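You operate a simulated robot arm through the tools that you are given. There is no shell and no other tool. Be economical: measure what you need, move in short steps, check, and stop when the job is done.

Carry out the task below with a simulated robot arm. There is one attempt and no reset: what you move stays moved.

## Task
Fetch the pink spool and set it on the top of the drawer box. Put the cream mug in the sink bowl. Put one of the yellow pads from the middle of the long workbench on the grinder half of the long workbench. Open the top cabinet drawer, put the orange wedge from the inside the top cabinet drawer on the orange sheet and shut the drawer again. Put the small yellow block on the top of the short workbench away on the top of the small white table. Take the purple spool and put it on the shelf under the steel table. Close the air box drawer. The order is free. Set down upright: cream mug.
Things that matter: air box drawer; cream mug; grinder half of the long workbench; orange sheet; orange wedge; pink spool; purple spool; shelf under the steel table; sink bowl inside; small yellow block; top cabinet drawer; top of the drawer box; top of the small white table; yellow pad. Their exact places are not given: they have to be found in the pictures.

Only the result counts: the job must be done as asked and must still hold three seconds after the hand-in. Knocking over, shifting, dropping, spilling or breaking anything else fails it. Flat cloth is picked up by pressing the open fingertips on it (5 to 10 N) and closing them slowly along it; thin cloth reads only 2 to 8 mm in the jaws.

## Robot
A 7-joint arm with a fingered hand on a trunk, on a base that drives. Base frame: it is fixed to the floor where the robot stands at the start and does not move with it; the origin is under the middle of the robot, x ahead of it, y to its left, z up; the surface under the hand at the start is at about z = 80. Units: cm, degrees, N and s.
Its first joint turns from -166.0 to 166.0 degrees. Places, roughly: air box drawer [-230, -40, 100]; cream mug (10x14x12 cm) [-200, -180, 100]; grinder half of the long workbench (24x30 cm) [-254, -182, 92]; orange sheet (15x18x1 cm) [240, -120, 80]; orange wedge (6x8x2 cm) [-120, -180, 70]; pink spool [75, 0, 100]; purple spool [-175, -50, 100]; shelf under the steel table [30, -430, 30]; sink bowl inside [-440, 30, 70]; small yellow block (6x10x4 cm) [-190, -80, 90]; top cabinet drawer [-130, -170, 70]; top of the drawer box (20x20 cm) [220, -26, 88]; top of the small white table [340, -450, 80]; yellow pad (7x8x2 cm) [-120, -180, 90]. Payload 3.7 kg.
Tool frame: the origin (TCP) lies between the finger pads and is the grasp point; the fingertips stand 2.5 cm ahead of it; z points along the fingers, y is the line along which they close. Largest opening 8.8 cm; the body of the gripper starts 2.9 cm behind the TCP. The gripper is a hand of 5 fingers: y runs from the thumb to the fingers, the wrist lies at [-1.3, -10.6, -17.4] in the tool frame.
Orientation is told as [roll, pitch, yaw] about the base's x, y, z axes, in that order, counted from this pose: with the fingers straight down and the wrist toward the robot, the tool's x, y and z point along [0, 1, 0], [1, 0, 0] and [0, 0, -1] of the base frame.

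## Interface
- The arm moves only by the tool play_rows. Its argument "motion" is one flat list of numbers, 6 for each row, row after row: the shift along the tool's x, y, z in mm, then the turn, a rotation vector about the tool's x, y, z in degrees. In form: [dx, dy, dz, rx, ry, rz, dx, dy, dz, rx, ry, rz, ...]. A call has 1 to 20 rows; each row is the pose to reach, as a shift and turn from the pose commanded when the call began, along the tool's axes at that moment. A row lasts 0.2 s, in which the tool goes at most 5 cm and 8.6 degrees; a call with a longer step from one row to the next is refused whole. Where a pose cannot be reached the arm comes as near as it can. A force on the tool above 40 N (or 10 N above the force at the start of the call, whichever is more), or a blocked arm, ends the call early, and 0.2 s more pass. In this call time passes only in rows, and 0.2 s behind the last. The reply holds the time, the measured pose of the TCP, the force on the tool along the base axes, the opening and the grip force, in the units named above and with some noise, with the torque about the TCP (base axes, N m) and any sound that the robot's microphone picked up.
- Cameras (640 x 400 px; columns grow to the right, rows downward): "scene" is now at [17.43, 17, 130.69]; the picture's right is [-0.60, -0.80, 0.00], its down [-0.32, 0.24, -0.91] and it looks along [0.73, -0.55, -0.41] (base axes); focal length 270 px, centre (320, 200). "wrist" rides on the gripper at [5.9, -7.9, -10.5] in the tool frame; the picture's right is [-0.73, 0.32, -0.61], its down [-0.62, -0.68, 0.38] and it looks along [-0.29, 0.66, 0.70] (tool axes); focal length 234 px, centre (320, 200).
- capture(camera): a new picture of that camera. The clock stands still meanwhile.
- base_move(legs): drives the robot by 1 to 6 legs, each [ahead, left, turn to the left] in cm, cm and degrees, along the robot's own axes; the way and the turn of a leg run together, so that a leg with both is an arc; at most 150 cm and 180 degrees a leg. The arm and the cameras ride along, it lands a little off, and it stops where it bumps. It gives what a move gives.
- move_fingers(index, middle, ring, little, thumb_bend, thumb_turn): sets how far each is bent, from 0 (flat) to 1 (curled in); at 0.3 the hand is open as for a grip, at 0.7 the pads meet at the TCP. One left out holds its place. A second passes; each finger stops where it meets its share of the squeeze, and holds until it gets a number again. It is the only way to open and close the hand. It gives what a move gives, with no picture; readings hold the bend of each and the force on index, middle, ring, little, thumb and palm. thumb_turn goes from beside the hand (0) to across from the fingers (1), as for a grip.
- aim_head(pan, tilt): turns the head with the scene camera to pan (to the left, within 120 degrees either way) and tilt (down, from -29 to 69), counted from straight ahead of the robot. It gives what a move gives.
- locate(camera, pixels): for up to 12 pixels [column, row] of the newest picture of that camera ("zoom" is the newest enlarged one), the place [x, y, z] in the base frame of the surface seen there, good to about 0.2 cm. The clock stands still meanwhile.
- close_up(camera, box): a new picture of the part [left, top, right, bottom] of that camera's present view, enlarged. The clock stands still meanwhile.
- hand_in(): hands the job in; it is judged then, once.

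Keep the steps short. Do not move on a guess: measure, check each grasp and each placing, and mend mistakes. In all there are 145 turns and 172 pictures (those below and enlarged ones count). Leave the gripper open and the arm clear of the work at the hand-in unless told otherwise, and finish with a single line.

The tools are called after "Call:" by a JSON object that holds its "op" and its "data". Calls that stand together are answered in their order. play_rows: Moves the arm, as the interface text tells. Its arguments: {"type":"object","properties":{"motion":{"type":"array"}},"required":["motion"]} The other tools are called the same way: move_fingers (index, middle, ring, little, thumb_bend, thumb_turn) moves the fingers one by one; base_move (legs) drives the base; aim_head (pan, tilt) turns the head that bears the scene camera; capture (camera) takes a picture; locate (camera, pixels) gives the place of the surface under pixels of a picture; close_up (camera, box) takes an enlarged picture of a part of a camera's view; hand_in () hands the job in.

At the start:

```text
time_s: 0.0
tcp_pos: [73.5, -26.46, 106.78]
orientation: [0.0, 0.0, 0.0]
force: [-0.5, 0.6, -0.9]
ft_torque: [0.03, -0.02, -0.01]
width: 8.77
finger_force: 0.1
shape: jaw
bend: [0.3, 0.3, 0.3, 0.3, 0.3, 0.98]
finger forces: [0.0, 0.1, 0.0, 0.0, 0.0, 0.0]
robot x, y, heading: [0.13, 0.15, 0.2]
head pan, tilt: [-37.1, 23.9]
```

scene: 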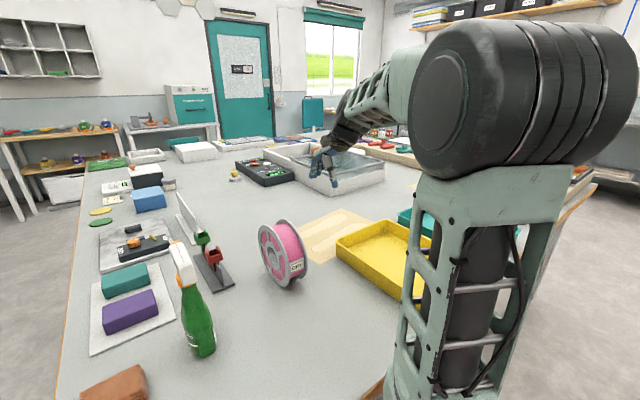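
wrist: 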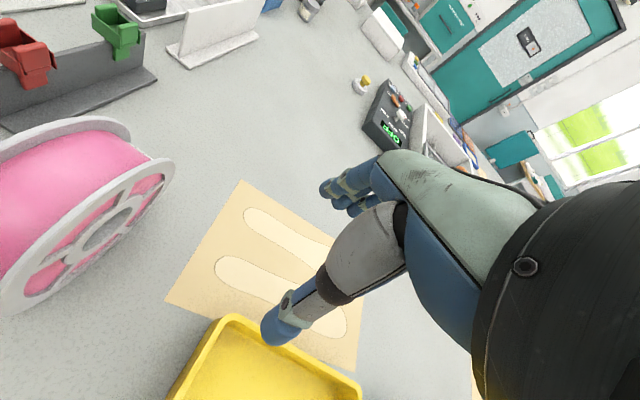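

I see the pink spool standing at about (283,252) in the scene picture. I measure it and its surroundings first.

Call:
{"op": "locate", "data": {"camera": "scene", "pixels": [[262, 232], [283, 224], [306, 250], [298, 266], [285, 285], [270, 262], [320, 235], [250, 165], [335, 160], [140, 150], [200, 155], [230, 270]]}}

Call:
{"op": "close_up", "data": {"camera": "scene", "box": [220, 200, 340, 300]}}

Call:
{"op": "close_up", "data": {"camera": "scene", "box": [80, 80, 320, 230]}}

```text
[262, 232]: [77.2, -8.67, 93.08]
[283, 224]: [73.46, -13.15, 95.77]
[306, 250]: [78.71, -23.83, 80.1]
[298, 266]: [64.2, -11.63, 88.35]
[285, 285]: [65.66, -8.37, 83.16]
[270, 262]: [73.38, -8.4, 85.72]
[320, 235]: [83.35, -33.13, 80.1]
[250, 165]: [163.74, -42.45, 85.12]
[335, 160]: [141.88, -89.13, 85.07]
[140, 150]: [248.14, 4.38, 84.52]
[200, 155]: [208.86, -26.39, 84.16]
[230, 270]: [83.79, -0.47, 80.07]
```

```text
4.00 times, centred on (280, 250) of scene
```

zoom: 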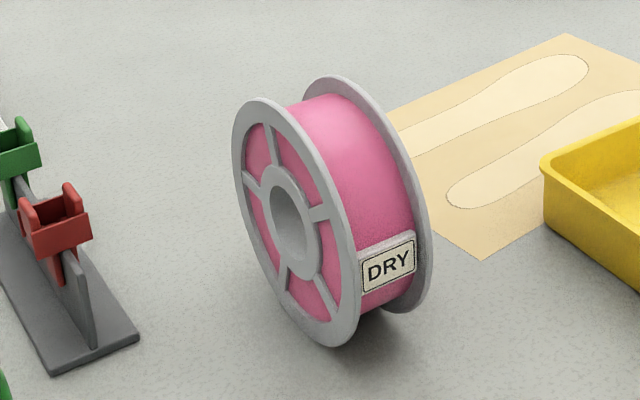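

```text
2.67 times, centred on (200, 155) of scene
```

zoom: 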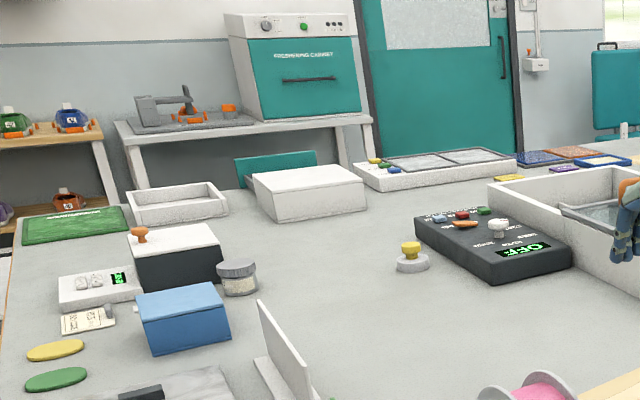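

The pink spool stands on its rim with its axis near base y. The white box near (200,150) looks like the drawer box. I look around before moving.

Call:
{"op": "locate", "data": {"camera": "scene", "pixels": [[62, 390], [80, 230], [92, 180], [105, 165], [190, 140], [215, 157], [178, 150], [215, 150], [195, 146], [380, 395], [215, 145], [28, 280]]}}

Call:
{"op": "aim_head", "data": {"pan": 20, "tilt": 25}}

Call:
{"op": "capture", "data": {"camera": "scene"}}

Call:
{"op": "aim_head", "data": {"pan": 100, "tilt": 20}}

Call:
{"op": "capture", "data": {"camera": "scene"}}

Call:
{"op": "aim_head", "data": {"pan": -110, "tilt": 20}}

Call:
{"op": "capture", "data": {"camera": "scene"}}

```text
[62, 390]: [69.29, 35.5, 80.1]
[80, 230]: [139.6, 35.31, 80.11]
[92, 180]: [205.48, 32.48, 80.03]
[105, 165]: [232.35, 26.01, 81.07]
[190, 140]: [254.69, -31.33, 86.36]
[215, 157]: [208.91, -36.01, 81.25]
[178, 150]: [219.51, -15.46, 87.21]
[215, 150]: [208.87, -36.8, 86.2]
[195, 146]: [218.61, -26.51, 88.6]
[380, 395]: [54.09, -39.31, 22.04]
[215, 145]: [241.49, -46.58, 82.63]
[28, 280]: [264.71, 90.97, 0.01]
```

```text
time_s: 1.3
tcp_pos: [73.57, -26.62, 106.77]
orientation: [0.0, 0.0, 0.0]
force: [-0.8, 0.0, 0.8]
ft_torque: [0.0, 0.01, -0.03]
width: 8.72
finger_force: 0.2
shape: jaw
bend: [0.3, 0.3, 0.3, 0.3, 0.3, 0.98]
finger forces: [0.0, 0.0, 0.0, 0.1, 0.0, 0.0]
robot x, y, heading: [0.47, 0.11, -0.1]
head pan, tilt: [20.0, 25.0]
```

```text
167 pictures are left
```

scene: 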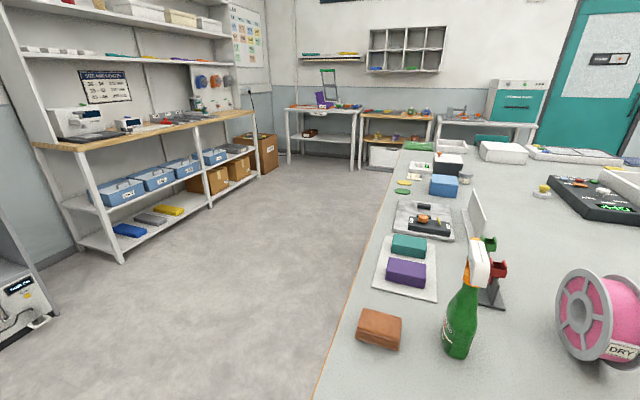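

```text
time_s: 2.8
tcp_pos: [73.34, -26.6, 106.57]
orientation: [0.0, 0.0, -0.1]
force: [0.3, 0.6, 0.5]
ft_torque: [0.01, -0.01, 0.0]
width: 8.77
finger_force: 0.0
shape: jaw
bend: [0.3, 0.3, 0.3, 0.3, 0.3, 0.98]
finger forces: [0.1, 0.1, 0.0, 0.0, 0.1, 0.0]
robot x, y, heading: [-0.02, -0.2, 0.1]
head pan, tilt: [100.0, 20.0]
```

```text
166 pictures are left
```

scene: 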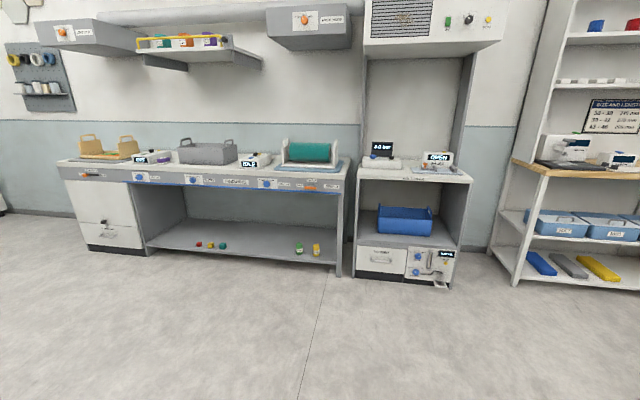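

```text
time_s: 5.8
tcp_pos: [73.43, -26.58, 106.67]
orientation: [0.0, 0.0, 0.0]
force: [0.4, -0.2, 0.1]
ft_torque: [0.0, 0.0, 0.02]
width: 8.74
finger_force: 0.1
shape: jaw
bend: [0.3, 0.3, 0.3, 0.3, 0.3, 0.98]
finger forces: [0.0, 0.0, 0.1, 0.0, 0.0, 0.0]
robot x, y, heading: [-0.31, 0.21, 0.2]
head pan, tilt: [-110.0, 20.0]
```

```text
165 pictures are left
```

scene: 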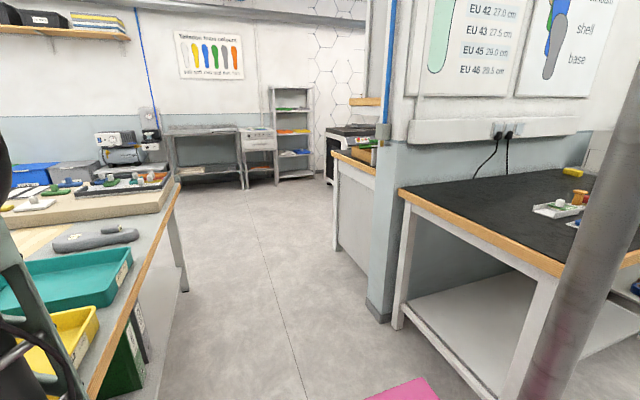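

The robot's surroundings are known roughly. Now I measure the spool precisely from the wrist picture.

Call:
{"op": "capture", "data": {"camera": "wrist"}}

Call:
{"op": "locate", "data": {"camera": "wrist", "pixels": [[170, 170], [110, 235], [20, 300], [120, 215], [60, 250], [100, 122], [125, 130], [20, 140], [60, 180], [90, 145], [150, 160], [5, 270]]}}

Call:
{"op": "aim_head", "data": {"pan": -10, "tilt": 35}}

Call:
{"op": "capture", "data": {"camera": "scene"}}

```text
164 pictures are left
```

wrist: 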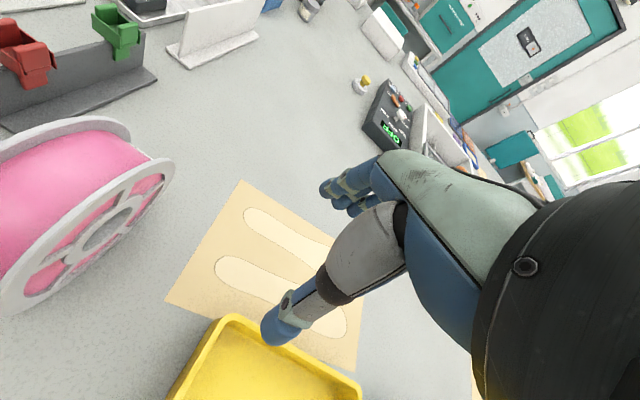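

```text
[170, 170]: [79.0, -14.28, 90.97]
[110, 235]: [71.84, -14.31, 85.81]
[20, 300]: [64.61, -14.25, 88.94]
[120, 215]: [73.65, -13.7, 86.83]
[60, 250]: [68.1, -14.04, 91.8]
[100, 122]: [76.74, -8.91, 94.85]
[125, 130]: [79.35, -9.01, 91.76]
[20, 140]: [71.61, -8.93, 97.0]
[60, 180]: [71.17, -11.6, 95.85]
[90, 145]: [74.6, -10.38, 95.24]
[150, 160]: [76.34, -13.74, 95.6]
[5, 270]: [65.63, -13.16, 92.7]
```

```text
time_s: 7.6
tcp_pos: [73.43, -26.61, 106.64]
orientation: [0.0, 0.0, 0.0]
force: [1.2, -0.4, -0.5]
ft_torque: [0.0, 0.0, 0.01]
width: 8.77
finger_force: 0.1
shape: jaw
bend: [0.3, 0.3, 0.3, 0.3, 0.3, 0.98]
finger forces: [0.0, 0.0, 0.0, 0.0, 0.0, 0.1]
robot x, y, heading: [0.19, 0.24, 0.2]
head pan, tilt: [-10.0, 35.0]
```

```text
163 pictures are left
```

scene: 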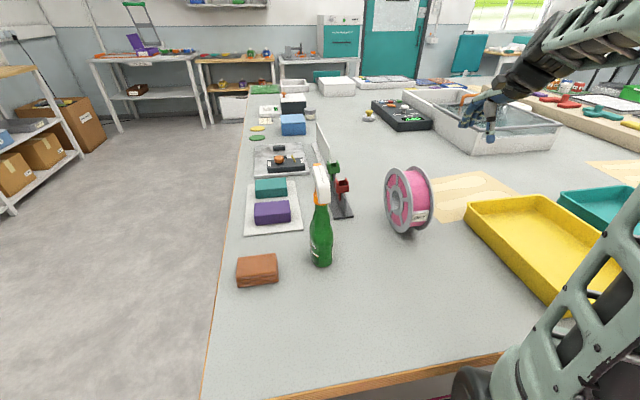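

The spool spans y −8.4…−14.3, x centre ≈72, top z≈97. I turn the hand by 90° so it closes along y, and place it above the spool.

Call:
{"op": "play_rows", "data": {"motion": [13, -1, -20, 0, 0, -7.5, 25, -2, -20, 0, 0, -15, 38, -3, -20, 0, 0, -22.5, 51, -5, -20, 0, 0, -30, 63, -6, -20, 0, 0, -37.5, 76, -7, -20, 0, 0, -45, 89, -8, -20, 0, 0, -52.5, 101, -9, -20, 0, 0, -60, 114, -10, -20, 0, 0, -67.5, 127, -12, -20, 0, 0, -75, 139, -13, -20, 0, 0, -82.5, 152, -14, -20, 0, 0, -90]}}

Call:
{"op": "capture", "data": {"camera": "wrist"}}

Call:
{"op": "capture", "data": {"camera": "scene"}}

```text
time_s: 10.2
tcp_pos: [72.04, -11.4, 108.82]
orientation: [0.1, -0.1, 90.1]
force: [0.2, -0.4, 0.1]
ft_torque: [0.02, -0.01, -0.04]
width: 8.76
finger_force: 0.0
shape: jaw
bend: [0.3, 0.3, 0.3, 0.3, 0.3, 0.98]
finger forces: [0.0, 0.0, 0.0, 0.0, 0.0, 0.0]
robot x, y, heading: [0.23, -0.24, 0.2]
head pan, tilt: [-10.0, 35.0]
```

```text
162 pictures are left
```

wrist: 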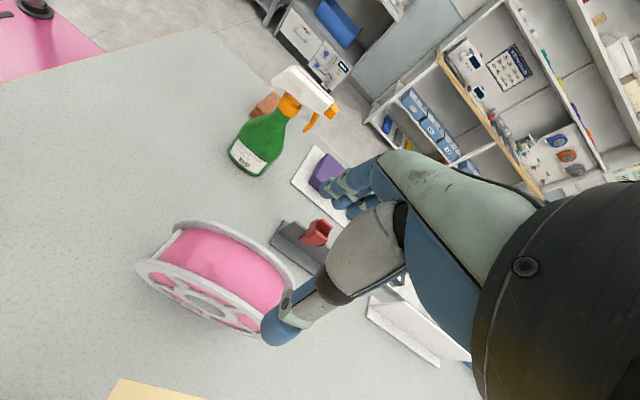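

```text
161 pictures are left
```

scene: 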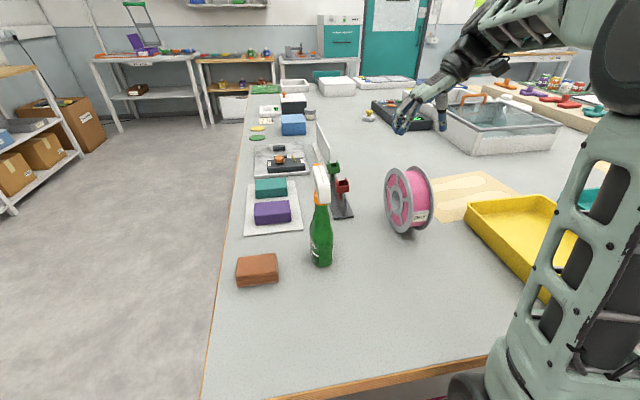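

The hand is above the spool. I check the spool centre once more in the scene picture.

Call:
{"op": "locate", "data": {"camera": "scene", "pixels": [[386, 195], [410, 235], [398, 172], [397, 200], [390, 180], [404, 215], [414, 167], [432, 195], [342, 182], [337, 165]]}}

```text
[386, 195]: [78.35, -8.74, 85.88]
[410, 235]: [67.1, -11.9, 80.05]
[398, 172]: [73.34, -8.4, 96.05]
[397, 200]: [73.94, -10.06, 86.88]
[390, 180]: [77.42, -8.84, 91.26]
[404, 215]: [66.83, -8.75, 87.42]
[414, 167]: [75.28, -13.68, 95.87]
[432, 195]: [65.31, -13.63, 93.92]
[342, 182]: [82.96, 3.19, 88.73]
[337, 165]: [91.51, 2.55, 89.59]
```

Centre confirmed. I go down to TCP z≈94.7.

Call:
{"op": "play_rows", "data": {"motion": [0, 0, 30, 0, 0, 0, 0, 0, 60, 0, 0, 0, 0, 0, 90, 0, 0, 0, 0, 0, 110, 0, 0, 0, 0, 0, 125, 0, 0, 0, 0, 0, 135, 0, 0, 0, 0, 0, 141, 0, 0, 0]}}

Call:
{"op": "close_up", "data": {"camera": "scene", "box": [330, 110, 490, 240]}}

```text
time_s: 11.8
tcp_pos: [72.03, -11.33, 94.79]
orientation: [0.0, 0.0, 90.0]
force: [0.3, 0.9, 5.1]
ft_torque: [-0.07, -0.01, 0.0]
width: 8.79
finger_force: 0.0
shape: jaw
bend: [0.29, 0.3, 0.3, 0.3, 0.3, 0.98]
finger forces: [2.5, 0.1, 0.0, 0.0, 2.2, 0.0]
robot x, y, heading: [-0.25, 0.11, -0.1]
head pan, tilt: [-10.0, 35.0]
```

```text
3.08 times, centred on (410, 175) of scene
```

zoom: 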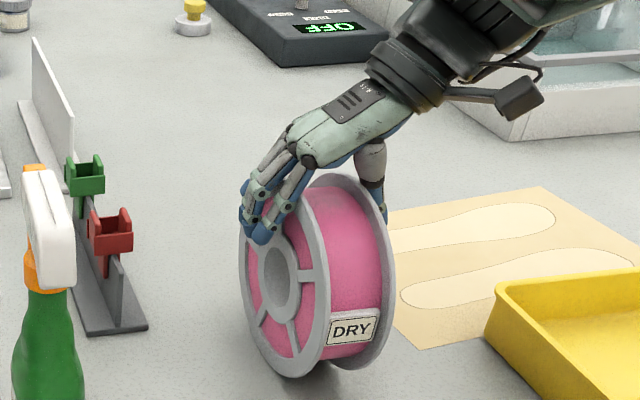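

Fingers straddle the flanges with a light touch. I close the hand.

Call:
{"op": "move_fingers", "data": {"index": 0.7, "middle": 0.7, "ring": 0.7, "little": 0.7, "thumb_bend": 0.7}}

Call:
{"op": "play_rows", "data": {"motion": [0, 0, -10, 0, 0, 0, 0, 0, -25, 0, 0, 0, 0, 0, -50, 0, 0, 0]}}

Call:
{"op": "close_up", "data": {"camera": "scene", "box": [330, 90, 490, 240]}}

```text
time_s: 12.8
tcp_pos: [72.07, -11.3, 94.71]
orientation: [0.0, 0.0, 90.0]
force: [0.1, 4.1, 9.8]
ft_torque: [1.0, -0.14, -0.05]
width: 5.26
finger_force: 47.3
shape: fingers
bend: [0.4, 0.52, 0.52, 0.58, 0.59, 0.91]
finger forces: [21.6, 7.6, 8.2, 11.2, 46.4, 0.0]
robot x, y, heading: [0.2, 0.14, -0.0]
head pan, tilt: [-10.0, 35.0]
```

```text
time_s: 13.6
tcp_pos: [72.06, -11.34, 99.58]
orientation: [0.0, 0.0, 90.1]
force: [-0.5, 1.5, -6.4]
ft_torque: [0.0, -0.05, -0.03]
width: 5.24
finger_force: 39.7
shape: fingers
bend: [0.42, 0.54, 0.54, 0.59, 0.58, 0.91]
finger forces: [15.4, 6.2, 6.8, 9.7, 42.2, 0.1]
robot x, y, heading: [-0.16, 0.05, 0.0]
head pan, tilt: [-10.0, 35.0]
```

```text
2.67 times, centred on (410, 165) of scene
```

zoom: 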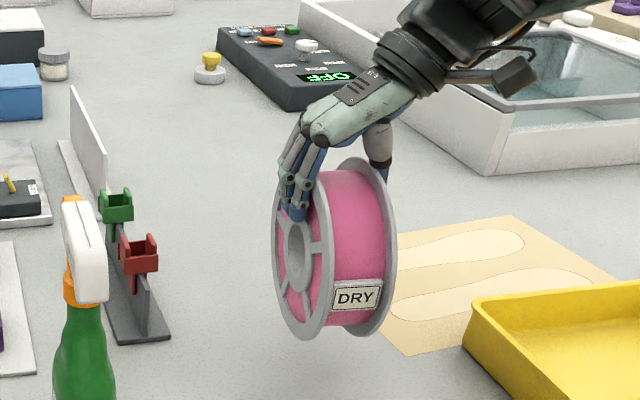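

The spool is lifted and held (about 6 N). I measure the aisle on the left for driving.

Call:
{"op": "play_rows", "data": {"motion": [0, 0, -50, 0, 0, 0, 0, 0, -100, 0, 0, 0, 0, 0, -150, 0, 0, 0, 0, 0, -200, 0, 0, 0, 0, 0, -250, 0, 0, 0]}}

Call:
{"op": "capture", "data": {"camera": "scene"}}

Call:
{"op": "locate", "data": {"camera": "scene", "pixels": [[12, 214], [40, 180], [82, 155], [110, 135], [120, 132], [207, 127], [205, 365], [247, 95], [330, 370], [470, 360], [120, 300], [318, 165]]}}

```text
time_s: 14.8
tcp_pos: [71.8, -11.35, 124.46]
orientation: [0.0, -0.1, 89.9]
force: [0.5, 0.1, -6.2]
ft_torque: [0.05, -0.04, 0.01]
width: 5.25
finger_force: 40.3
shape: fingers
bend: [0.42, 0.54, 0.54, 0.59, 0.58, 0.91]
finger forces: [15.4, 5.9, 6.7, 9.5, 42.2, 0.0]
robot x, y, heading: [-0.14, 0.09, -0.2]
head pan, tilt: [-10.0, 35.0]
```

```text
158 pictures are left
```

scene: 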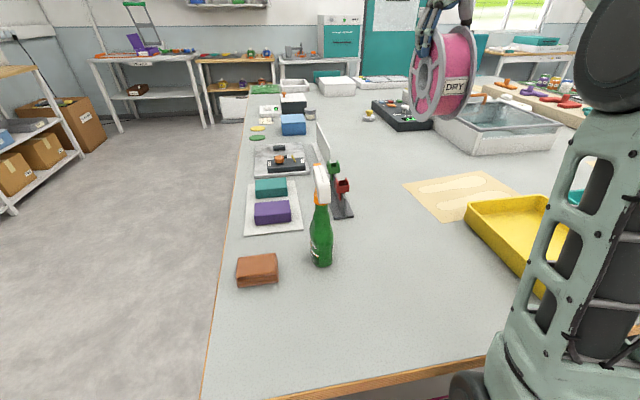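

```text
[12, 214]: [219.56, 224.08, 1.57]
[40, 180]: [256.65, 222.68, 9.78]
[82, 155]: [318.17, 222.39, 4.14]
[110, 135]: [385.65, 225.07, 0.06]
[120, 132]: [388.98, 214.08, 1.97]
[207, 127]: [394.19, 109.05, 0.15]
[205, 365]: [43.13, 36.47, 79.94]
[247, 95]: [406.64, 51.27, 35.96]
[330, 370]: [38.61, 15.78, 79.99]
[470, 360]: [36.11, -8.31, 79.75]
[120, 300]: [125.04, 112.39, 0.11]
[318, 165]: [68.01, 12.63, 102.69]
```

The aisle (y 36…220) is free. I back off, go left, then drive along the table to x≈220 and turn to face the drawer box.

Call:
{"op": "base_move", "data": {"legs": [[-15, 0, 0], [0, 85, 0], [120, 0, 0], [103, 0, 0], [0, 0, -90]]}}

Call:
{"op": "aim_head", "data": {"pan": 0, "tilt": 35}}

Call:
{"op": "capture", "data": {"camera": "scene"}}

```text
time_s: 34.7
tcp_pos: [195.37, 9.82, 124.53]
orientation: [0.1, -0.1, -1.7]
force: [-0.1, 0.8, -5.8]
ft_torque: [-0.01, -0.03, -0.01]
width: 5.27
finger_force: 38.4
shape: fingers
bend: [0.42, 0.54, 0.55, 0.59, 0.58, 0.91]
finger forces: [14.9, 5.8, 6.5, 8.9, 40.5, 0.1]
robot x, y, heading: [209.03, 80.87, -91.5]
head pan, tilt: [-10.0, 35.0]
```

```text
time_s: 35.4
tcp_pos: [195.5, 9.81, 124.34]
orientation: [0.0, 0.0, -1.6]
force: [0.4, 0.2, -4.9]
ft_torque: [-0.03, -0.04, 0.0]
width: 5.24
finger_force: 38.8
shape: fingers
bend: [0.42, 0.54, 0.55, 0.59, 0.58, 0.91]
finger forces: [14.9, 5.8, 6.7, 9.0, 40.4, 0.0]
robot x, y, heading: [208.97, 81.09, -91.6]
head pan, tilt: [0.0, 35.0]
```

```text
157 pictures are left
```

scene: 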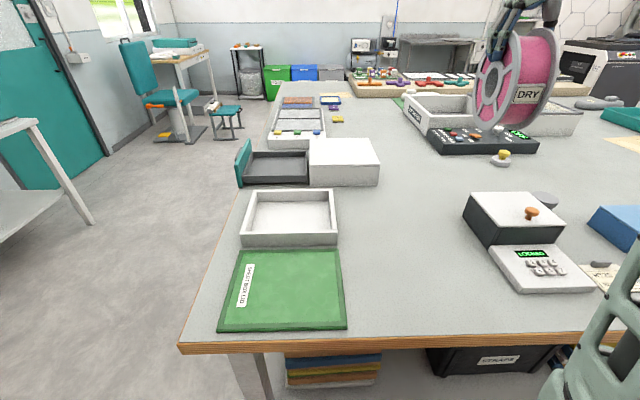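

The drawer box is the white box at (343,160) with its drawer out to the left. I measure its top.

Call:
{"op": "locate", "data": {"camera": "scene", "pixels": [[312, 140], [368, 140], [377, 160], [310, 163], [343, 152], [343, 176], [250, 160], [185, 340], [500, 335], [340, 195], [520, 195]]}}

```text
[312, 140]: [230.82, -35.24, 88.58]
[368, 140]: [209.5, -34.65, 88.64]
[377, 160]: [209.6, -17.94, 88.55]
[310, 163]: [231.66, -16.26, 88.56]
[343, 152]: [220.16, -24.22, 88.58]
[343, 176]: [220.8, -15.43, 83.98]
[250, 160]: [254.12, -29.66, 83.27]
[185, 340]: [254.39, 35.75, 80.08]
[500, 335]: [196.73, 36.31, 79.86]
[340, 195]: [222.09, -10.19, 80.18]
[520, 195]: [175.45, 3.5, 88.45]
```

Box top centre ≈(220.3,−26), z 88.6. I move the base nearer and to the left.

Call:
{"op": "base_move", "data": {"legs": [[0, 12, 1.6], [13, 0, 0]]}}

```text
time_s: 37.6
tcp_pos: [210.23, -1.06, 125.44]
orientation: [-1.0, 0.4, 0.7]
force: [-0.6, 0.4, -5.5]
ft_torque: [-0.01, -0.08, 0.0]
width: 5.26
finger_force: 37.8
shape: fingers
bend: [0.42, 0.54, 0.55, 0.59, 0.58, 0.91]
finger forces: [15.1, 5.8, 6.7, 8.9, 39.9, 0.0]
robot x, y, heading: [220.4, 69.99, -89.6]
head pan, tilt: [0.0, 35.0]
stopped in leg 2: the robot was blocked; the commanded pose is now the measured one
```

The base touched its limit at y=70. I back off 1 cm, then extend the arm over the box at height.

Call:
{"op": "base_move", "data": {"legs": [[-1, 0, 0]]}}

Call:
{"op": "play_rows", "data": {"motion": [-30, 15, 0, -0.1, 0.3, 0, -70, 35, 0, -0.2, 0.5, 0, -110, 52, 0, -0.4, 0.8, 0, -150, 70, 0, -0.4, 1, 0, -190, 88, 0, -0.4, 1, 0, -229, 101, 0, -0.4, 1, 0]}}

Call:
{"op": "capture", "data": {"camera": "scene"}}

```text
time_s: 38.4
tcp_pos: [210.25, -1.2, 125.25]
orientation: [-0.9, 0.3, 0.7]
force: [0.1, -0.3, -7.2]
ft_torque: [0.01, -0.05, 0.0]
width: 5.26
finger_force: 38.1
shape: fingers
bend: [0.42, 0.54, 0.55, 0.59, 0.58, 0.91]
finger forces: [15.1, 5.8, 6.6, 8.9, 39.9, 0.0]
robot x, y, heading: [220.6, 69.96, -89.7]
head pan, tilt: [0.0, 35.0]
```

```text
time_s: 39.8
tcp_pos: [217.56, -17.28, 125.17]
orientation: [0.0, 0.0, 0.6]
force: [0.3, 0.1, -5.8]
ft_torque: [0.01, -0.06, -0.02]
width: 5.28
finger_force: 37.7
shape: fingers
bend: [0.42, 0.55, 0.55, 0.6, 0.58, 0.91]
finger forces: [15.2, 5.8, 6.3, 8.6, 39.0, 0.0]
out of reach, approached as far as the arm can: row 5, 6
robot x, y, heading: [220.85, 69.87, -89.4]
head pan, tilt: [0.0, 35.0]
```

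```text
156 pictures are left
```

scene: 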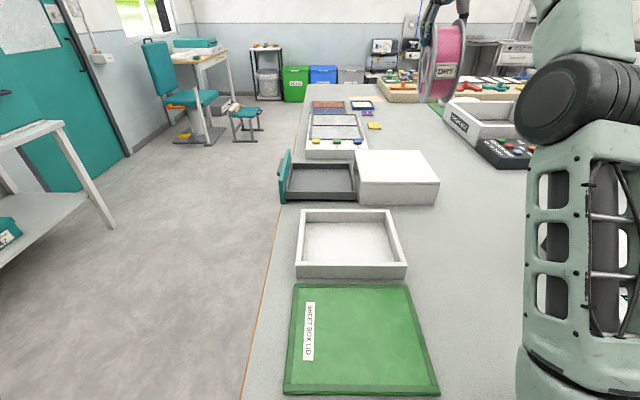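

Out of reach at this height; I lower to z≈108 and go on.

Call:
{"op": "play_rows", "data": {"motion": [0, 5, 40, 0, 0, 0, 0, 10, 85, 0, 0, 0, 0, 15, 130, 0, 0, 0, 0, 22, 165, 0, 0, 0, -20, 26, 165, 0, 0, 0, -40, 26, 165, 0, 0, 0, -57, 26, 165, 0, 0, 0]}}

Call:
{"op": "close_up", "data": {"camera": "scene", "box": [270, 60, 510, 210]}}

```text
time_s: 41.4
tcp_pos: [220.27, -22.84, 108.77]
orientation: [0.1, -0.1, 0.5]
force: [0.2, -0.8, -6.1]
ft_torque: [0.01, -0.01, 0.04]
width: 5.26
finger_force: 37.3
shape: fingers
bend: [0.42, 0.55, 0.55, 0.6, 0.58, 0.91]
finger forces: [14.9, 5.9, 6.7, 8.5, 39.8, 0.0]
robot x, y, heading: [220.6, 70.03, -89.6]
head pan, tilt: [0.0, 35.0]
```

```text
2.67 times, centred on (390, 135) of scene
```

zoom: 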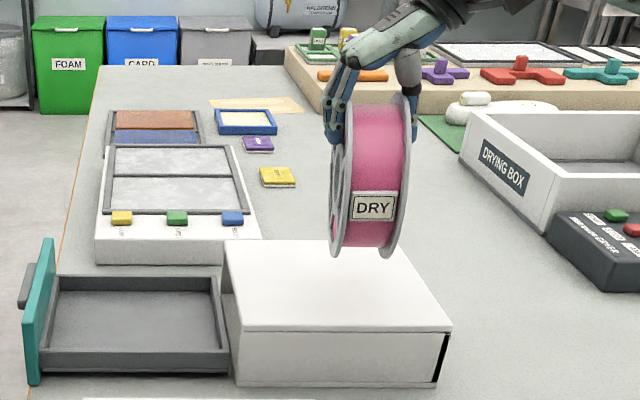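

The spool hangs over the box. I lower gently until contact.

Call:
{"op": "play_rows", "data": {"motion": [-8, 0, 20, 0, 0, 0, -15, 0, 35, 0, 0, 0, -18, 0, 43, 0, 0, 0, -18, 0, 47, 0, 0, 0, -18, 0, 50, 0, 0, 0, -18, 0, 52, 0, 0, 0]}}

Call:
{"op": "close_up", "data": {"camera": "scene", "box": [270, 60, 510, 210]}}

```text
time_s: 42.8
tcp_pos: [220.66, -24.6, 103.9]
orientation: [-0.1, 0.0, 0.6]
force: [0.0, 0.0, -5.9]
ft_torque: [-0.01, -0.07, -0.03]
width: 5.29
finger_force: 37.6
shape: fingers
bend: [0.42, 0.55, 0.55, 0.6, 0.58, 0.91]
finger forces: [14.8, 5.9, 6.6, 8.4, 39.7, 0.0]
robot x, y, heading: [220.52, 70.4, -89.4]
head pan, tilt: [0.0, 35.0]
```

```text
2.67 times, centred on (390, 135) of scene
```

zoom: 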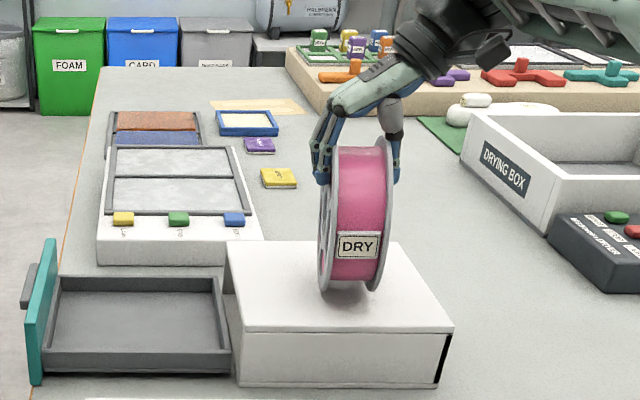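

Call:
{"op": "play_rows", "data": {"motion": [0, 0, 2, 0, 0, 0, 0, 0, 4, 0, 0, 0, 0, 0, 5, 0, 0, 0, 0, 0, 6, 0, 0, 0]}}

```text
time_s: 43.8
tcp_pos: [220.65, -24.51, 103.52]
orientation: [-0.2, 0.0, 0.5]
force: [-1.9, 0.6, 15.3]
ft_torque: [0.05, 0.01, 0.03]
width: 5.28
finger_force: 41.8
shape: fingers
bend: [0.42, 0.55, 0.55, 0.6, 0.58, 0.91]
finger forces: [16.0, 5.7, 6.6, 7.9, 46.1, 0.0]
robot x, y, heading: [220.69, 70.18, -89.5]
head pan, tilt: [0.0, 35.0]
```

Contact (15 N). I ease up a little and open slowly.

Call:
{"op": "play_rows", "data": {"motion": [0, 0, -1, 0, 0, 0, 0, 0, -2, 0, 0, 0]}}

Call:
{"op": "move_fingers", "data": {"index": 0.38, "middle": 0.45, "ring": 0.45, "little": 0.5, "thumb_bend": 0.5}}

Call:
{"op": "move_fingers", "data": {"index": 0.25, "middle": 0.25, "ring": 0.25, "little": 0.25, "thumb_bend": 0.25}}

Call:
{"op": "close_up", "data": {"camera": "scene", "box": [270, 60, 510, 210]}}

```text
time_s: 44.4
tcp_pos: [220.67, -24.4, 103.46]
orientation: [0.0, 0.0, 0.6]
force: [-0.4, 1.3, 7.7]
ft_torque: [-0.05, -0.14, 0.02]
width: 5.28
finger_force: 40.2
shape: fingers
bend: [0.42, 0.55, 0.55, 0.6, 0.58, 0.91]
finger forces: [15.9, 5.9, 6.9, 8.2, 43.0, 0.0]
robot x, y, heading: [220.56, 70.16, -89.5]
head pan, tilt: [0.0, 35.0]
```

```text
time_s: 45.4
tcp_pos: [220.58, -24.43, 103.57]
orientation: [-0.1, 0.0, 0.6]
force: [-2.2, -0.1, 4.4]
ft_torque: [0.03, 0.17, -0.02]
width: 6.69
finger_force: 12.0
shape: fingers
bend: [0.34, 0.45, 0.45, 0.49, 0.48, 0.96]
finger forces: [6.3, 0.0, 0.1, 2.7, 15.1, 0.1]
robot x, y, heading: [220.6, 70.04, -89.6]
head pan, tilt: [0.0, 35.0]
```

```text
time_s: 46.4
tcp_pos: [220.5, -24.4, 103.51]
orientation: [-0.1, 0.0, 0.5]
force: [-2.3, -0.4, 1.5]
ft_torque: [0.0, 0.02, -0.02]
width: 9.48
finger_force: 0.8
shape: fingers
bend: [0.25, 0.25, 0.25, 0.25, 0.25, 0.97]
finger forces: [0.0, 0.0, 0.0, 0.0, 1.6, 0.1]
robot x, y, heading: [220.94, 70.15, -89.3]
head pan, tilt: [0.0, 35.0]
```

```text
2.67 times, centred on (390, 135) of scene
```

zoom: 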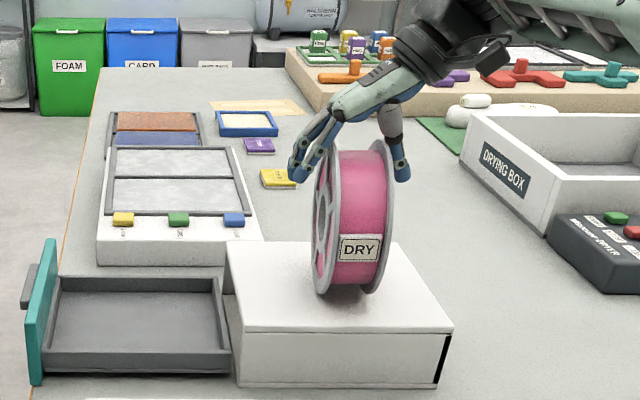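

It stands on the box; the thumb still brushes it. I open the thumb more and lift straight up.

Call:
{"op": "move_fingers", "data": {"thumb_bend": 0.1}}

Call:
{"op": "play_rows", "data": {"motion": [0, 0, -5, 0, 0, 0, 0, 0, -15, 0, 0, 0, 0, 0, -40, 0, 0, 0, 15, 0, -80, 0, 0, 0, 40, 0, -120, 0, 0, 0]}}

Call:
{"op": "close_up", "data": {"camera": "scene", "box": [270, 60, 510, 210]}}

```text
time_s: 47.4
tcp_pos: [220.58, -24.46, 103.51]
orientation: [-0.1, 0.0, 0.5]
force: [-1.2, -0.4, 0.4]
ft_torque: [0.0, 0.0, -0.03]
width: 10.37
finger_force: 0.6
shape: fingers
bend: [0.25, 0.25, 0.25, 0.25, 0.1, 0.97]
finger forces: [0.0, 0.1, 0.1, 0.0, 1.1, 0.1]
robot x, y, heading: [220.97, 70.07, -89.6]
head pan, tilt: [0.0, 35.0]
```

```text
time_s: 48.5
tcp_pos: [220.42, -20.14, 115.8]
orientation: [-0.3, 0.0, 0.4]
force: [-0.4, -0.3, -0.1]
ft_torque: [-0.05, 0.06, 0.02]
width: 10.37
finger_force: 0.1
shape: fingers
bend: [0.25, 0.25, 0.25, 0.25, 0.1, 0.97]
finger forces: [0.0, 0.1, 0.0, 0.1, 0.1, 0.1]
robot x, y, heading: [220.75, 70.04, -89.6]
head pan, tilt: [0.0, 35.0]
```

```text
2.67 times, centred on (390, 135) of scene
```

zoom: 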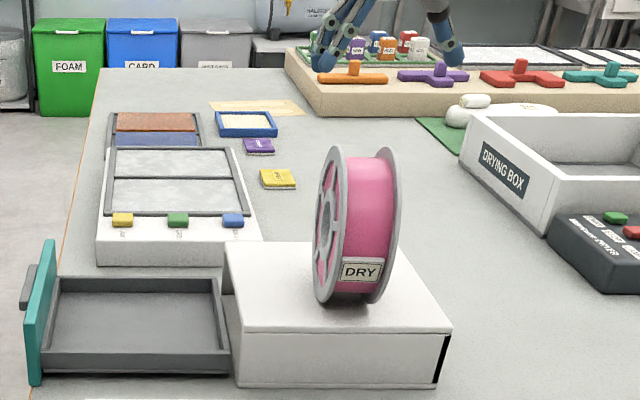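

It seems to have rolled a little; I check whether it is still moving.

Call:
{"op": "close_up", "data": {"camera": "scene", "box": [310, 100, 470, 210]}}

Call:
{"op": "locate", "data": {"camera": "zoom", "pixels": [[315, 150], [230, 240], [235, 305], [260, 255], [330, 310], [170, 225], [150, 350]]}}

Call:
{"op": "aim_head", "data": {"pan": 0, "tilt": 35}}

Call:
{"op": "close_up", "data": {"camera": "scene", "box": [310, 100, 470, 210]}}

```text
3.64 times, centred on (390, 155) of scene
```

zoom: 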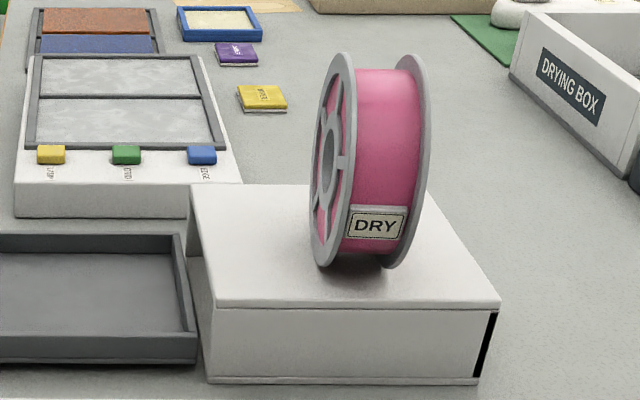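

```text
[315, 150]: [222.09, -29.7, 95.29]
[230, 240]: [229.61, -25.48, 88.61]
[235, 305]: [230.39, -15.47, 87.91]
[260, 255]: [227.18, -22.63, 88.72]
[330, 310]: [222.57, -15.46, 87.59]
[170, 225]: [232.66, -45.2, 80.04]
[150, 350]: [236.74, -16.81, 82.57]
```

```text
time_s: 49.1
tcp_pos: [220.35, -20.16, 115.45]
orientation: [-0.2, -0.1, 0.6]
force: [-0.5, 1.3, -0.7]
ft_torque: [-0.03, 0.0, 0.03]
width: 10.37
finger_force: 0.1
shape: fingers
bend: [0.25, 0.25, 0.25, 0.25, 0.1, 0.97]
finger forces: [0.0, 0.1, 0.0, 0.1, 0.0, 0.1]
robot x, y, heading: [220.47, 69.63, -89.4]
head pan, tilt: [0.0, 35.0]
```

```text
3.64 times, centred on (390, 155) of scene
```

zoom: 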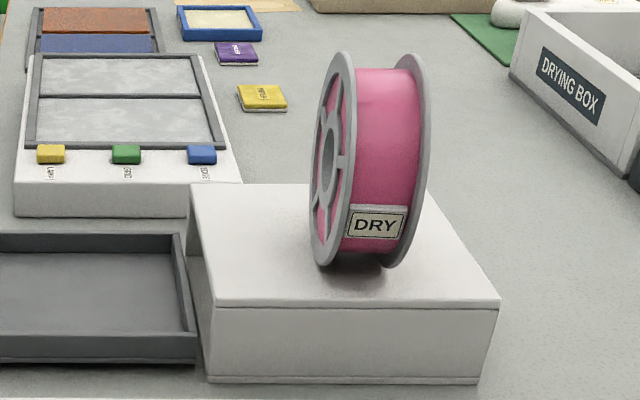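

The spool is stable on the box. I retract the arm and turn the hand back (wrist toward the robot).

Call:
{"op": "play_rows", "data": {"motion": [20, 0, -30, 0, 0, 0, 50, 0, -60, 0, 0, 0, 90, 0, -100, 0, 0, 7.5, 130, 0, -100, 0, 0, 15, 170, 0, -100, 0, 0, 22.5, 210, 0, -100, 0, 0, 30, 250, 0, -100, 0, 0, 37.5, 290, 0, -100, 0, 0, 45, 330, 0, -100, 0, 0, 52.5, 350, 0, -100, 0, 0, 60, 360, 0, -100, 0, 0, 67.5, 370, 0, -100, 0, 0, 75, 380, 0, -100, 0, 0, 82.5, 390, 0, -100, 0, 0, 90]}}

Call:
{"op": "base_move", "data": {"legs": [[-25, 0, 0], [0, 0, -90], [120, 0, 0], [140, 0, 0]]}}

Call:
{"op": "aim_head", "data": {"pan": 50, "tilt": 15}}

Call:
{"op": "capture", "data": {"camera": "scene"}}

Call:
{"op": "aim_head", "data": {"pan": -25, "tilt": 20}}

Call:
{"op": "capture", "data": {"camera": "scene"}}

```text
refused: row 3 steps farther than a row can; nothing moved
```

```text
time_s: 67.0
tcp_pos: [-129.64, 84.48, 115.19]
orientation: [0.0, -0.1, -87.5]
force: [0.3, 0.2, -0.3]
ft_torque: [0.0, 0.03, 0.01]
width: 10.38
finger_force: 0.1
shape: fingers
bend: [0.25, 0.25, 0.25, 0.25, 0.1, 0.97]
finger forces: [0.0, 0.0, 0.1, 0.0, 0.0, 0.0]
robot x, y, heading: [-38.8, 87.43, -177.4]
head pan, tilt: [0.0, 35.0]
```

```text
time_s: 68.2
tcp_pos: [-129.68, 84.63, 115.23]
orientation: [0.2, -0.1, -87.5]
force: [-0.6, 0.6, -0.3]
ft_torque: [0.0, 0.01, 0.03]
width: 10.38
finger_force: 0.0
shape: fingers
bend: [0.25, 0.25, 0.25, 0.25, 0.1, 0.97]
finger forces: [0.0, 0.0, 0.1, 0.1, 0.0, 0.0]
robot x, y, heading: [-39.14, 87.51, -177.5]
head pan, tilt: [50.0, 15.0]
```

```text
149 pictures are left
```

scene: 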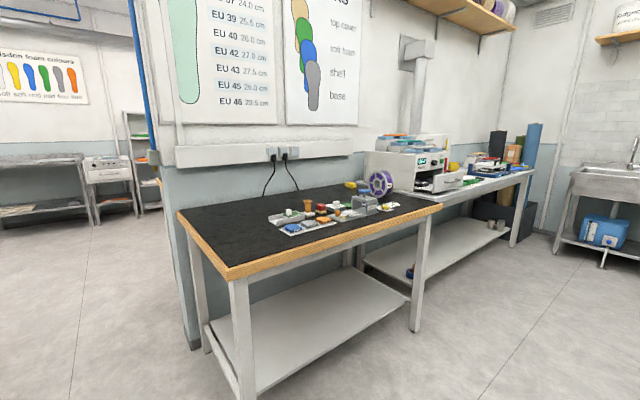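

```text
time_s: 69.7
tcp_pos: [-129.62, 84.59, 115.21]
orientation: [0.2, -0.1, -87.5]
force: [-0.1, -0.1, 0.4]
ft_torque: [-0.01, 0.02, 0.0]
width: 10.39
finger_force: 0.0
shape: fingers
bend: [0.25, 0.25, 0.25, 0.25, 0.1, 0.97]
finger forces: [0.0, 0.0, 0.0, 0.1, 0.1, 0.1]
robot x, y, heading: [-39.17, 87.49, -177.3]
head pan, tilt: [-25.0, 20.0]
```

```text
148 pictures are left
```

scene: 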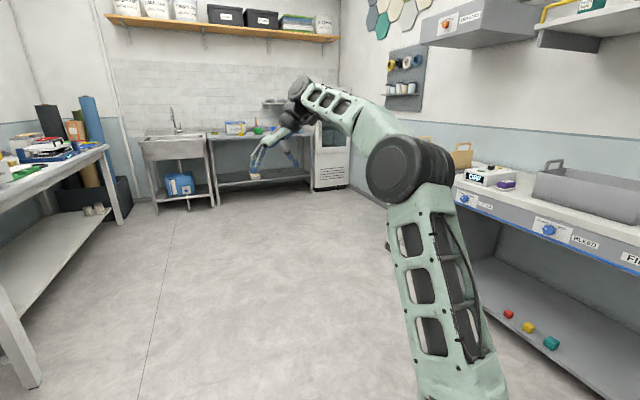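

The first retract was refused (step too long), the drive went with the arm out, without contact. Now I retract the arm in smaller steps and look at the short workbench.

Call:
{"op": "play_rows", "data": {"motion": [40, 0, -20, 0, 0, 0, 80, 0, -40, 0, 0, 0, 120, 0, -60, 0, 0, 0, 160, 0, -80, 0, 0, 0, 200, 0, -90, 0, 0, 0, 240, 0, -90, 0, 0, 0, 280, 0, -90, 0, 0, 0, 310, 0, -90, 0, 0, 0]}}

Call:
{"op": "aim_head", "data": {"pan": 45, "tilt": 20}}

Call:
{"op": "close_up", "data": {"camera": "scene", "box": [180, 110, 580, 310]}}

Call:
{"op": "capture", "data": {"camera": "scene"}}

```text
time_s: 71.5
tcp_pos: [-98.68, 85.93, 124.62]
orientation: [0.2, -0.1, -87.4]
force: [-1.0, 0.2, -0.1]
ft_torque: [-0.02, -0.02, 0.02]
width: 10.4
finger_force: 0.0
shape: fingers
bend: [0.25, 0.25, 0.25, 0.25, 0.1, 0.97]
finger forces: [0.0, 0.0, 0.0, 0.1, 0.1, 0.0]
robot x, y, heading: [-39.24, 87.37, -177.6]
head pan, tilt: [-25.0, 20.0]
```

```text
time_s: 72.9
tcp_pos: [-98.77, 86.06, 124.55]
orientation: [0.2, -0.1, -87.6]
force: [-0.5, 0.5, -0.1]
ft_torque: [0.06, 0.02, -0.02]
width: 10.4
finger_force: 0.0
shape: fingers
bend: [0.25, 0.25, 0.25, 0.25, 0.1, 0.97]
finger forces: [0.0, 0.0, 0.0, 0.0, 0.0, 0.0]
robot x, y, heading: [-39.0, 87.41, -177.6]
head pan, tilt: [45.0, 20.0]
```

```text
1.60 times, centred on (380, 210) of scene
```

zoom: 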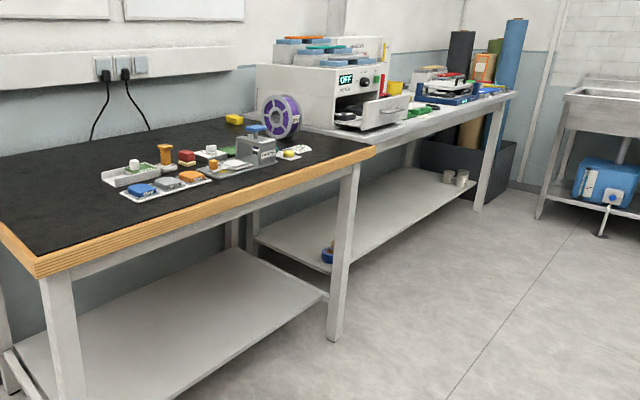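

```text
146 pictures are left
```

scene: 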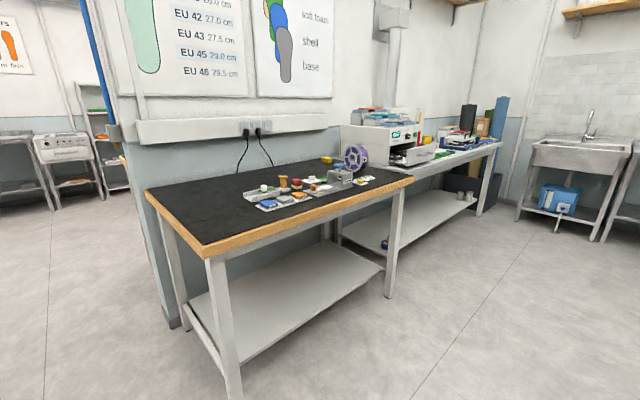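

I see the purple spool (355,157), yellow block (326,160), and the open drawer of the air box (415,152). I measure them.

Call:
{"op": "locate", "data": {"camera": "scene", "pixels": [[355, 146], [352, 158], [360, 158], [326, 160], [148, 192], [207, 248], [413, 180], [400, 158], [432, 150], [415, 156], [500, 143], [170, 325]]}}

```text
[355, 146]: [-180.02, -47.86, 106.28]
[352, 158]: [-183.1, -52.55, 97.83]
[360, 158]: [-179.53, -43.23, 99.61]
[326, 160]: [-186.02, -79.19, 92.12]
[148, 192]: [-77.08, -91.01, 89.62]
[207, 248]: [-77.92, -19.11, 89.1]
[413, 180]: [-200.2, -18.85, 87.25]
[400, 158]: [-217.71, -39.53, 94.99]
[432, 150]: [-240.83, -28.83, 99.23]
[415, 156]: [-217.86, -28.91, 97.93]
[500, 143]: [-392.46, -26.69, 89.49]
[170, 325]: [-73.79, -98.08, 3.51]
```

I drive to stand in front of the short workbench, facing it.

Call:
{"op": "base_move", "data": {"legs": [[138, 0, 0], [0, 0, 88], [40, 0, 0]]}}

Call:
{"op": "aim_head", "data": {"pan": 0, "tilt": 35}}

Call:
{"op": "capture", "data": {"camera": "scene"}}

Call:
{"op": "capture", "data": {"camera": "wrist"}}

```text
time_s: 85.5
tcp_pos: [-174.31, -18.24, 124.46]
orientation: [0.0, -0.1, 0.5]
force: [-0.4, -1.0, 1.1]
ft_torque: [0.0, 0.0, -0.02]
width: 10.34
finger_force: 0.0
shape: fingers
bend: [0.25, 0.25, 0.25, 0.25, 0.1, 0.97]
finger forces: [0.0, 0.0, 0.1, 0.0, 0.1, 0.0]
robot x, y, heading: [-173.94, 41.38, -89.3]
head pan, tilt: [45.0, 20.0]
```

```text
time_s: 86.6
tcp_pos: [-174.32, -18.16, 124.54]
orientation: [0.0, 0.0, 0.4]
force: [0.7, 0.4, -0.4]
ft_torque: [-0.01, 0.01, 0.03]
width: 10.39
finger_force: 0.0
shape: fingers
bend: [0.25, 0.25, 0.25, 0.25, 0.1, 0.97]
finger forces: [0.1, 0.0, 0.1, 0.1, 0.1, 0.0]
robot x, y, heading: [-173.62, 41.42, -89.7]
head pan, tilt: [0.0, 35.0]
```

```text
145 pictures are left
```

scene: 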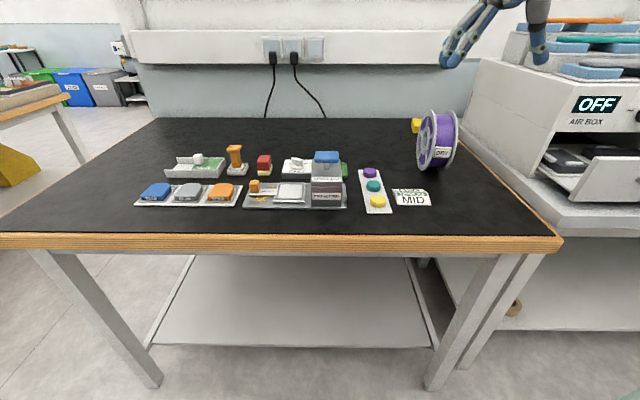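

```text
144 pictures are left
```

wrist: 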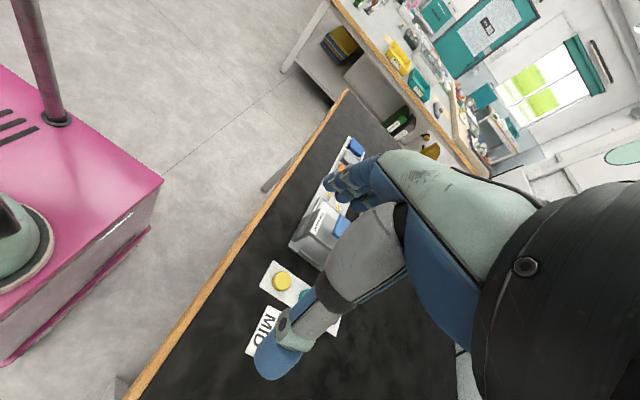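

The purple spool is at (437,140). I zoom in and measure it.

Call:
{"op": "close_up", "data": {"camera": "scene", "box": [380, 90, 500, 200]}}

Call:
{"op": "locate", "data": {"camera": "zoom", "pixels": [[235, 120], [270, 90], [330, 90], [365, 85], [230, 220], [215, 180], [250, 300], [290, 200], [300, 260], [390, 200], [360, 285], [180, 130]]}}

Call:
{"op": "close_up", "data": {"camera": "scene", "box": [480, 60, 640, 220]}}

Call:
{"op": "locate", "data": {"camera": "zoom", "pixels": [[470, 420], [560, 420], [450, 480], [560, 440], [350, 520], [300, 370], [400, 330]]}}

```text
3.64 times, centred on (440, 145) of scene
```

zoom: 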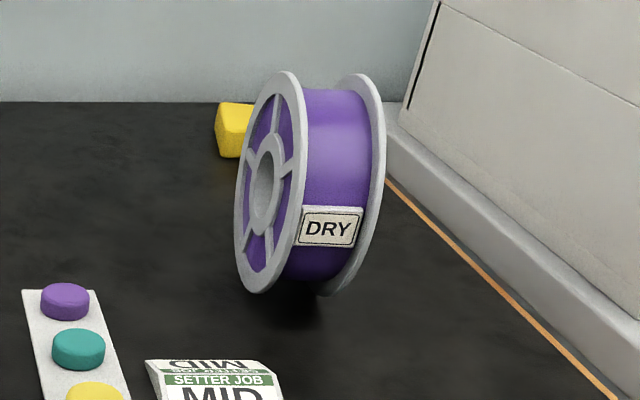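

```text
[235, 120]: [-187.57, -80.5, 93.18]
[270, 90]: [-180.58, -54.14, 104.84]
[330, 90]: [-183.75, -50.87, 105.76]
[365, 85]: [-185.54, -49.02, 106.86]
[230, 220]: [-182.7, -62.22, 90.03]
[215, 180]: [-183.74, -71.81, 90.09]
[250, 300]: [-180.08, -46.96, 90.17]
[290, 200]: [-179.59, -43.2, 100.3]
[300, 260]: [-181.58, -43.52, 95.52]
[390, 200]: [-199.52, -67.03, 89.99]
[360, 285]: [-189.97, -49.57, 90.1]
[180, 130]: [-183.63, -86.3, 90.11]
```

```text
2.50 times, centred on (560, 140) of scene
```

zoom: 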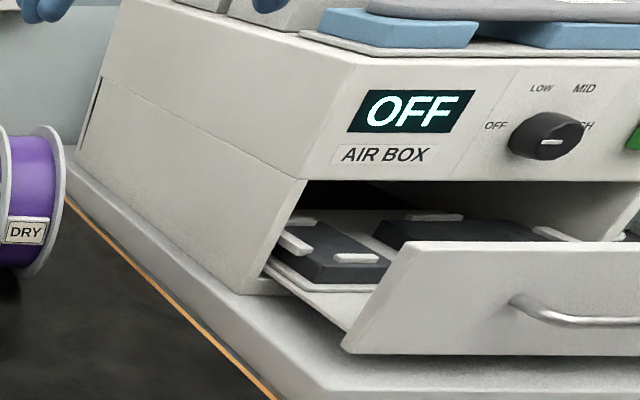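

```text
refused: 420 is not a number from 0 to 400
```

The spool's axis lies nearly along x, centre ≈(−183,−50), top 107. I drive 15 cm ahead and bring the hand above it.

Call:
{"op": "base_move", "data": {"legs": [[17, 0, 0]]}}

Call:
{"op": "play_rows", "data": {"motion": [-30, -20, 0, 0, 0, 1, -60, -40, 0, 0, 0, 2, -90, -60, 0, 0, 0, 3, -120, -75, 0, 0, 0, 4, -150, -87, 0, 0, 0, 5]}}

Call:
{"op": "capture", "data": {"camera": "wrist"}}

Call:
{"op": "capture", "data": {"camera": "scene"}}

```text
time_s: 88.1
tcp_pos: [-174.34, -35.22, 124.48]
orientation: [0.1, -0.1, 0.4]
force: [-0.1, 0.3, 0.4]
ft_torque: [0.0, -0.01, -0.01]
width: 10.38
finger_force: 0.1
shape: fingers
bend: [0.25, 0.25, 0.25, 0.25, 0.1, 0.97]
finger forces: [0.0, 0.0, 0.1, 0.1, 0.0, 0.1]
robot x, y, heading: [-173.83, 24.63, -89.4]
head pan, tilt: [0.0, 35.0]
```

```text
time_s: 89.3
tcp_pos: [-182.97, -50.46, 124.57]
orientation: [-0.1, 0.0, -4.6]
force: [0.0, -0.4, 0.0]
ft_torque: [-0.05, 0.02, -0.03]
width: 10.38
finger_force: 0.0
shape: fingers
bend: [0.25, 0.25, 0.25, 0.25, 0.1, 0.97]
finger forces: [0.1, 0.0, 0.0, 0.0, 0.0, 0.1]
robot x, y, heading: [-173.91, 24.32, -89.5]
head pan, tilt: [0.0, 35.0]
```

```text
141 pictures are left
```

wrist: 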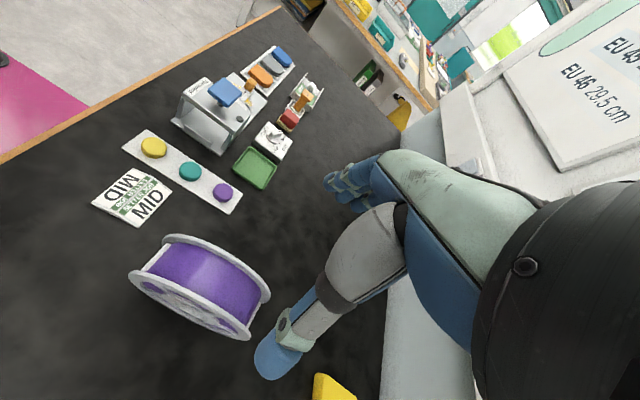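

```text
140 pictures are left
```

scene: 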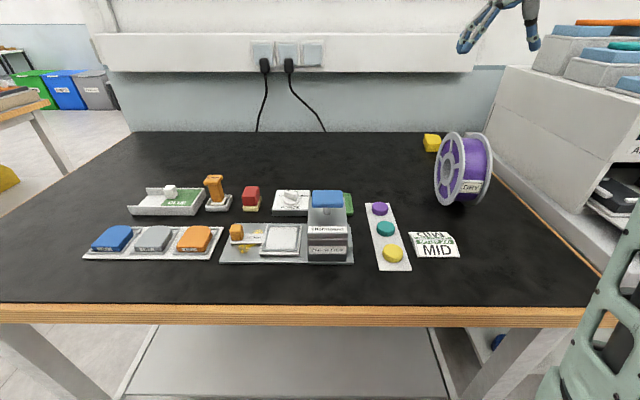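

I refine the spool measurement from the wrist picture and check the air box clearance.

Call:
{"op": "locate", "data": {"camera": "wrist", "pixels": [[132, 280], [245, 338], [190, 310], [135, 270], [250, 325], [180, 236], [266, 285], [268, 295], [205, 245], [200, 315]]}}

Call:
{"op": "locate", "data": {"camera": "scene", "pixels": [[515, 72], [500, 95], [620, 110], [570, 65], [560, 27], [605, 45], [632, 85], [590, 195], [470, 135], [445, 190], [490, 150]]}}

```text
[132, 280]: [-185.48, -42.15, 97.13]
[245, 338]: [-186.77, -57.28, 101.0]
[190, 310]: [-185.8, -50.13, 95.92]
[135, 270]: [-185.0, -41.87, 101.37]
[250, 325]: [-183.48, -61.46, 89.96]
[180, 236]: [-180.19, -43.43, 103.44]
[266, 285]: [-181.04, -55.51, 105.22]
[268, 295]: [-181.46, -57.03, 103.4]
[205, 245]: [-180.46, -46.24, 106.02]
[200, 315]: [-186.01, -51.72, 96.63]
```

```text
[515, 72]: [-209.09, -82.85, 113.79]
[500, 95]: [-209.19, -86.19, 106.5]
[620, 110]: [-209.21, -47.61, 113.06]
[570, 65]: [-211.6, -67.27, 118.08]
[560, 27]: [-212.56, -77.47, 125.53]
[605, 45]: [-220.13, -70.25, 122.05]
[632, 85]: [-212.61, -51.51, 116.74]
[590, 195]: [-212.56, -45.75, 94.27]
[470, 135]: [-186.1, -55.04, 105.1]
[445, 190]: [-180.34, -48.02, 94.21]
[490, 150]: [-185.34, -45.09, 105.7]
```

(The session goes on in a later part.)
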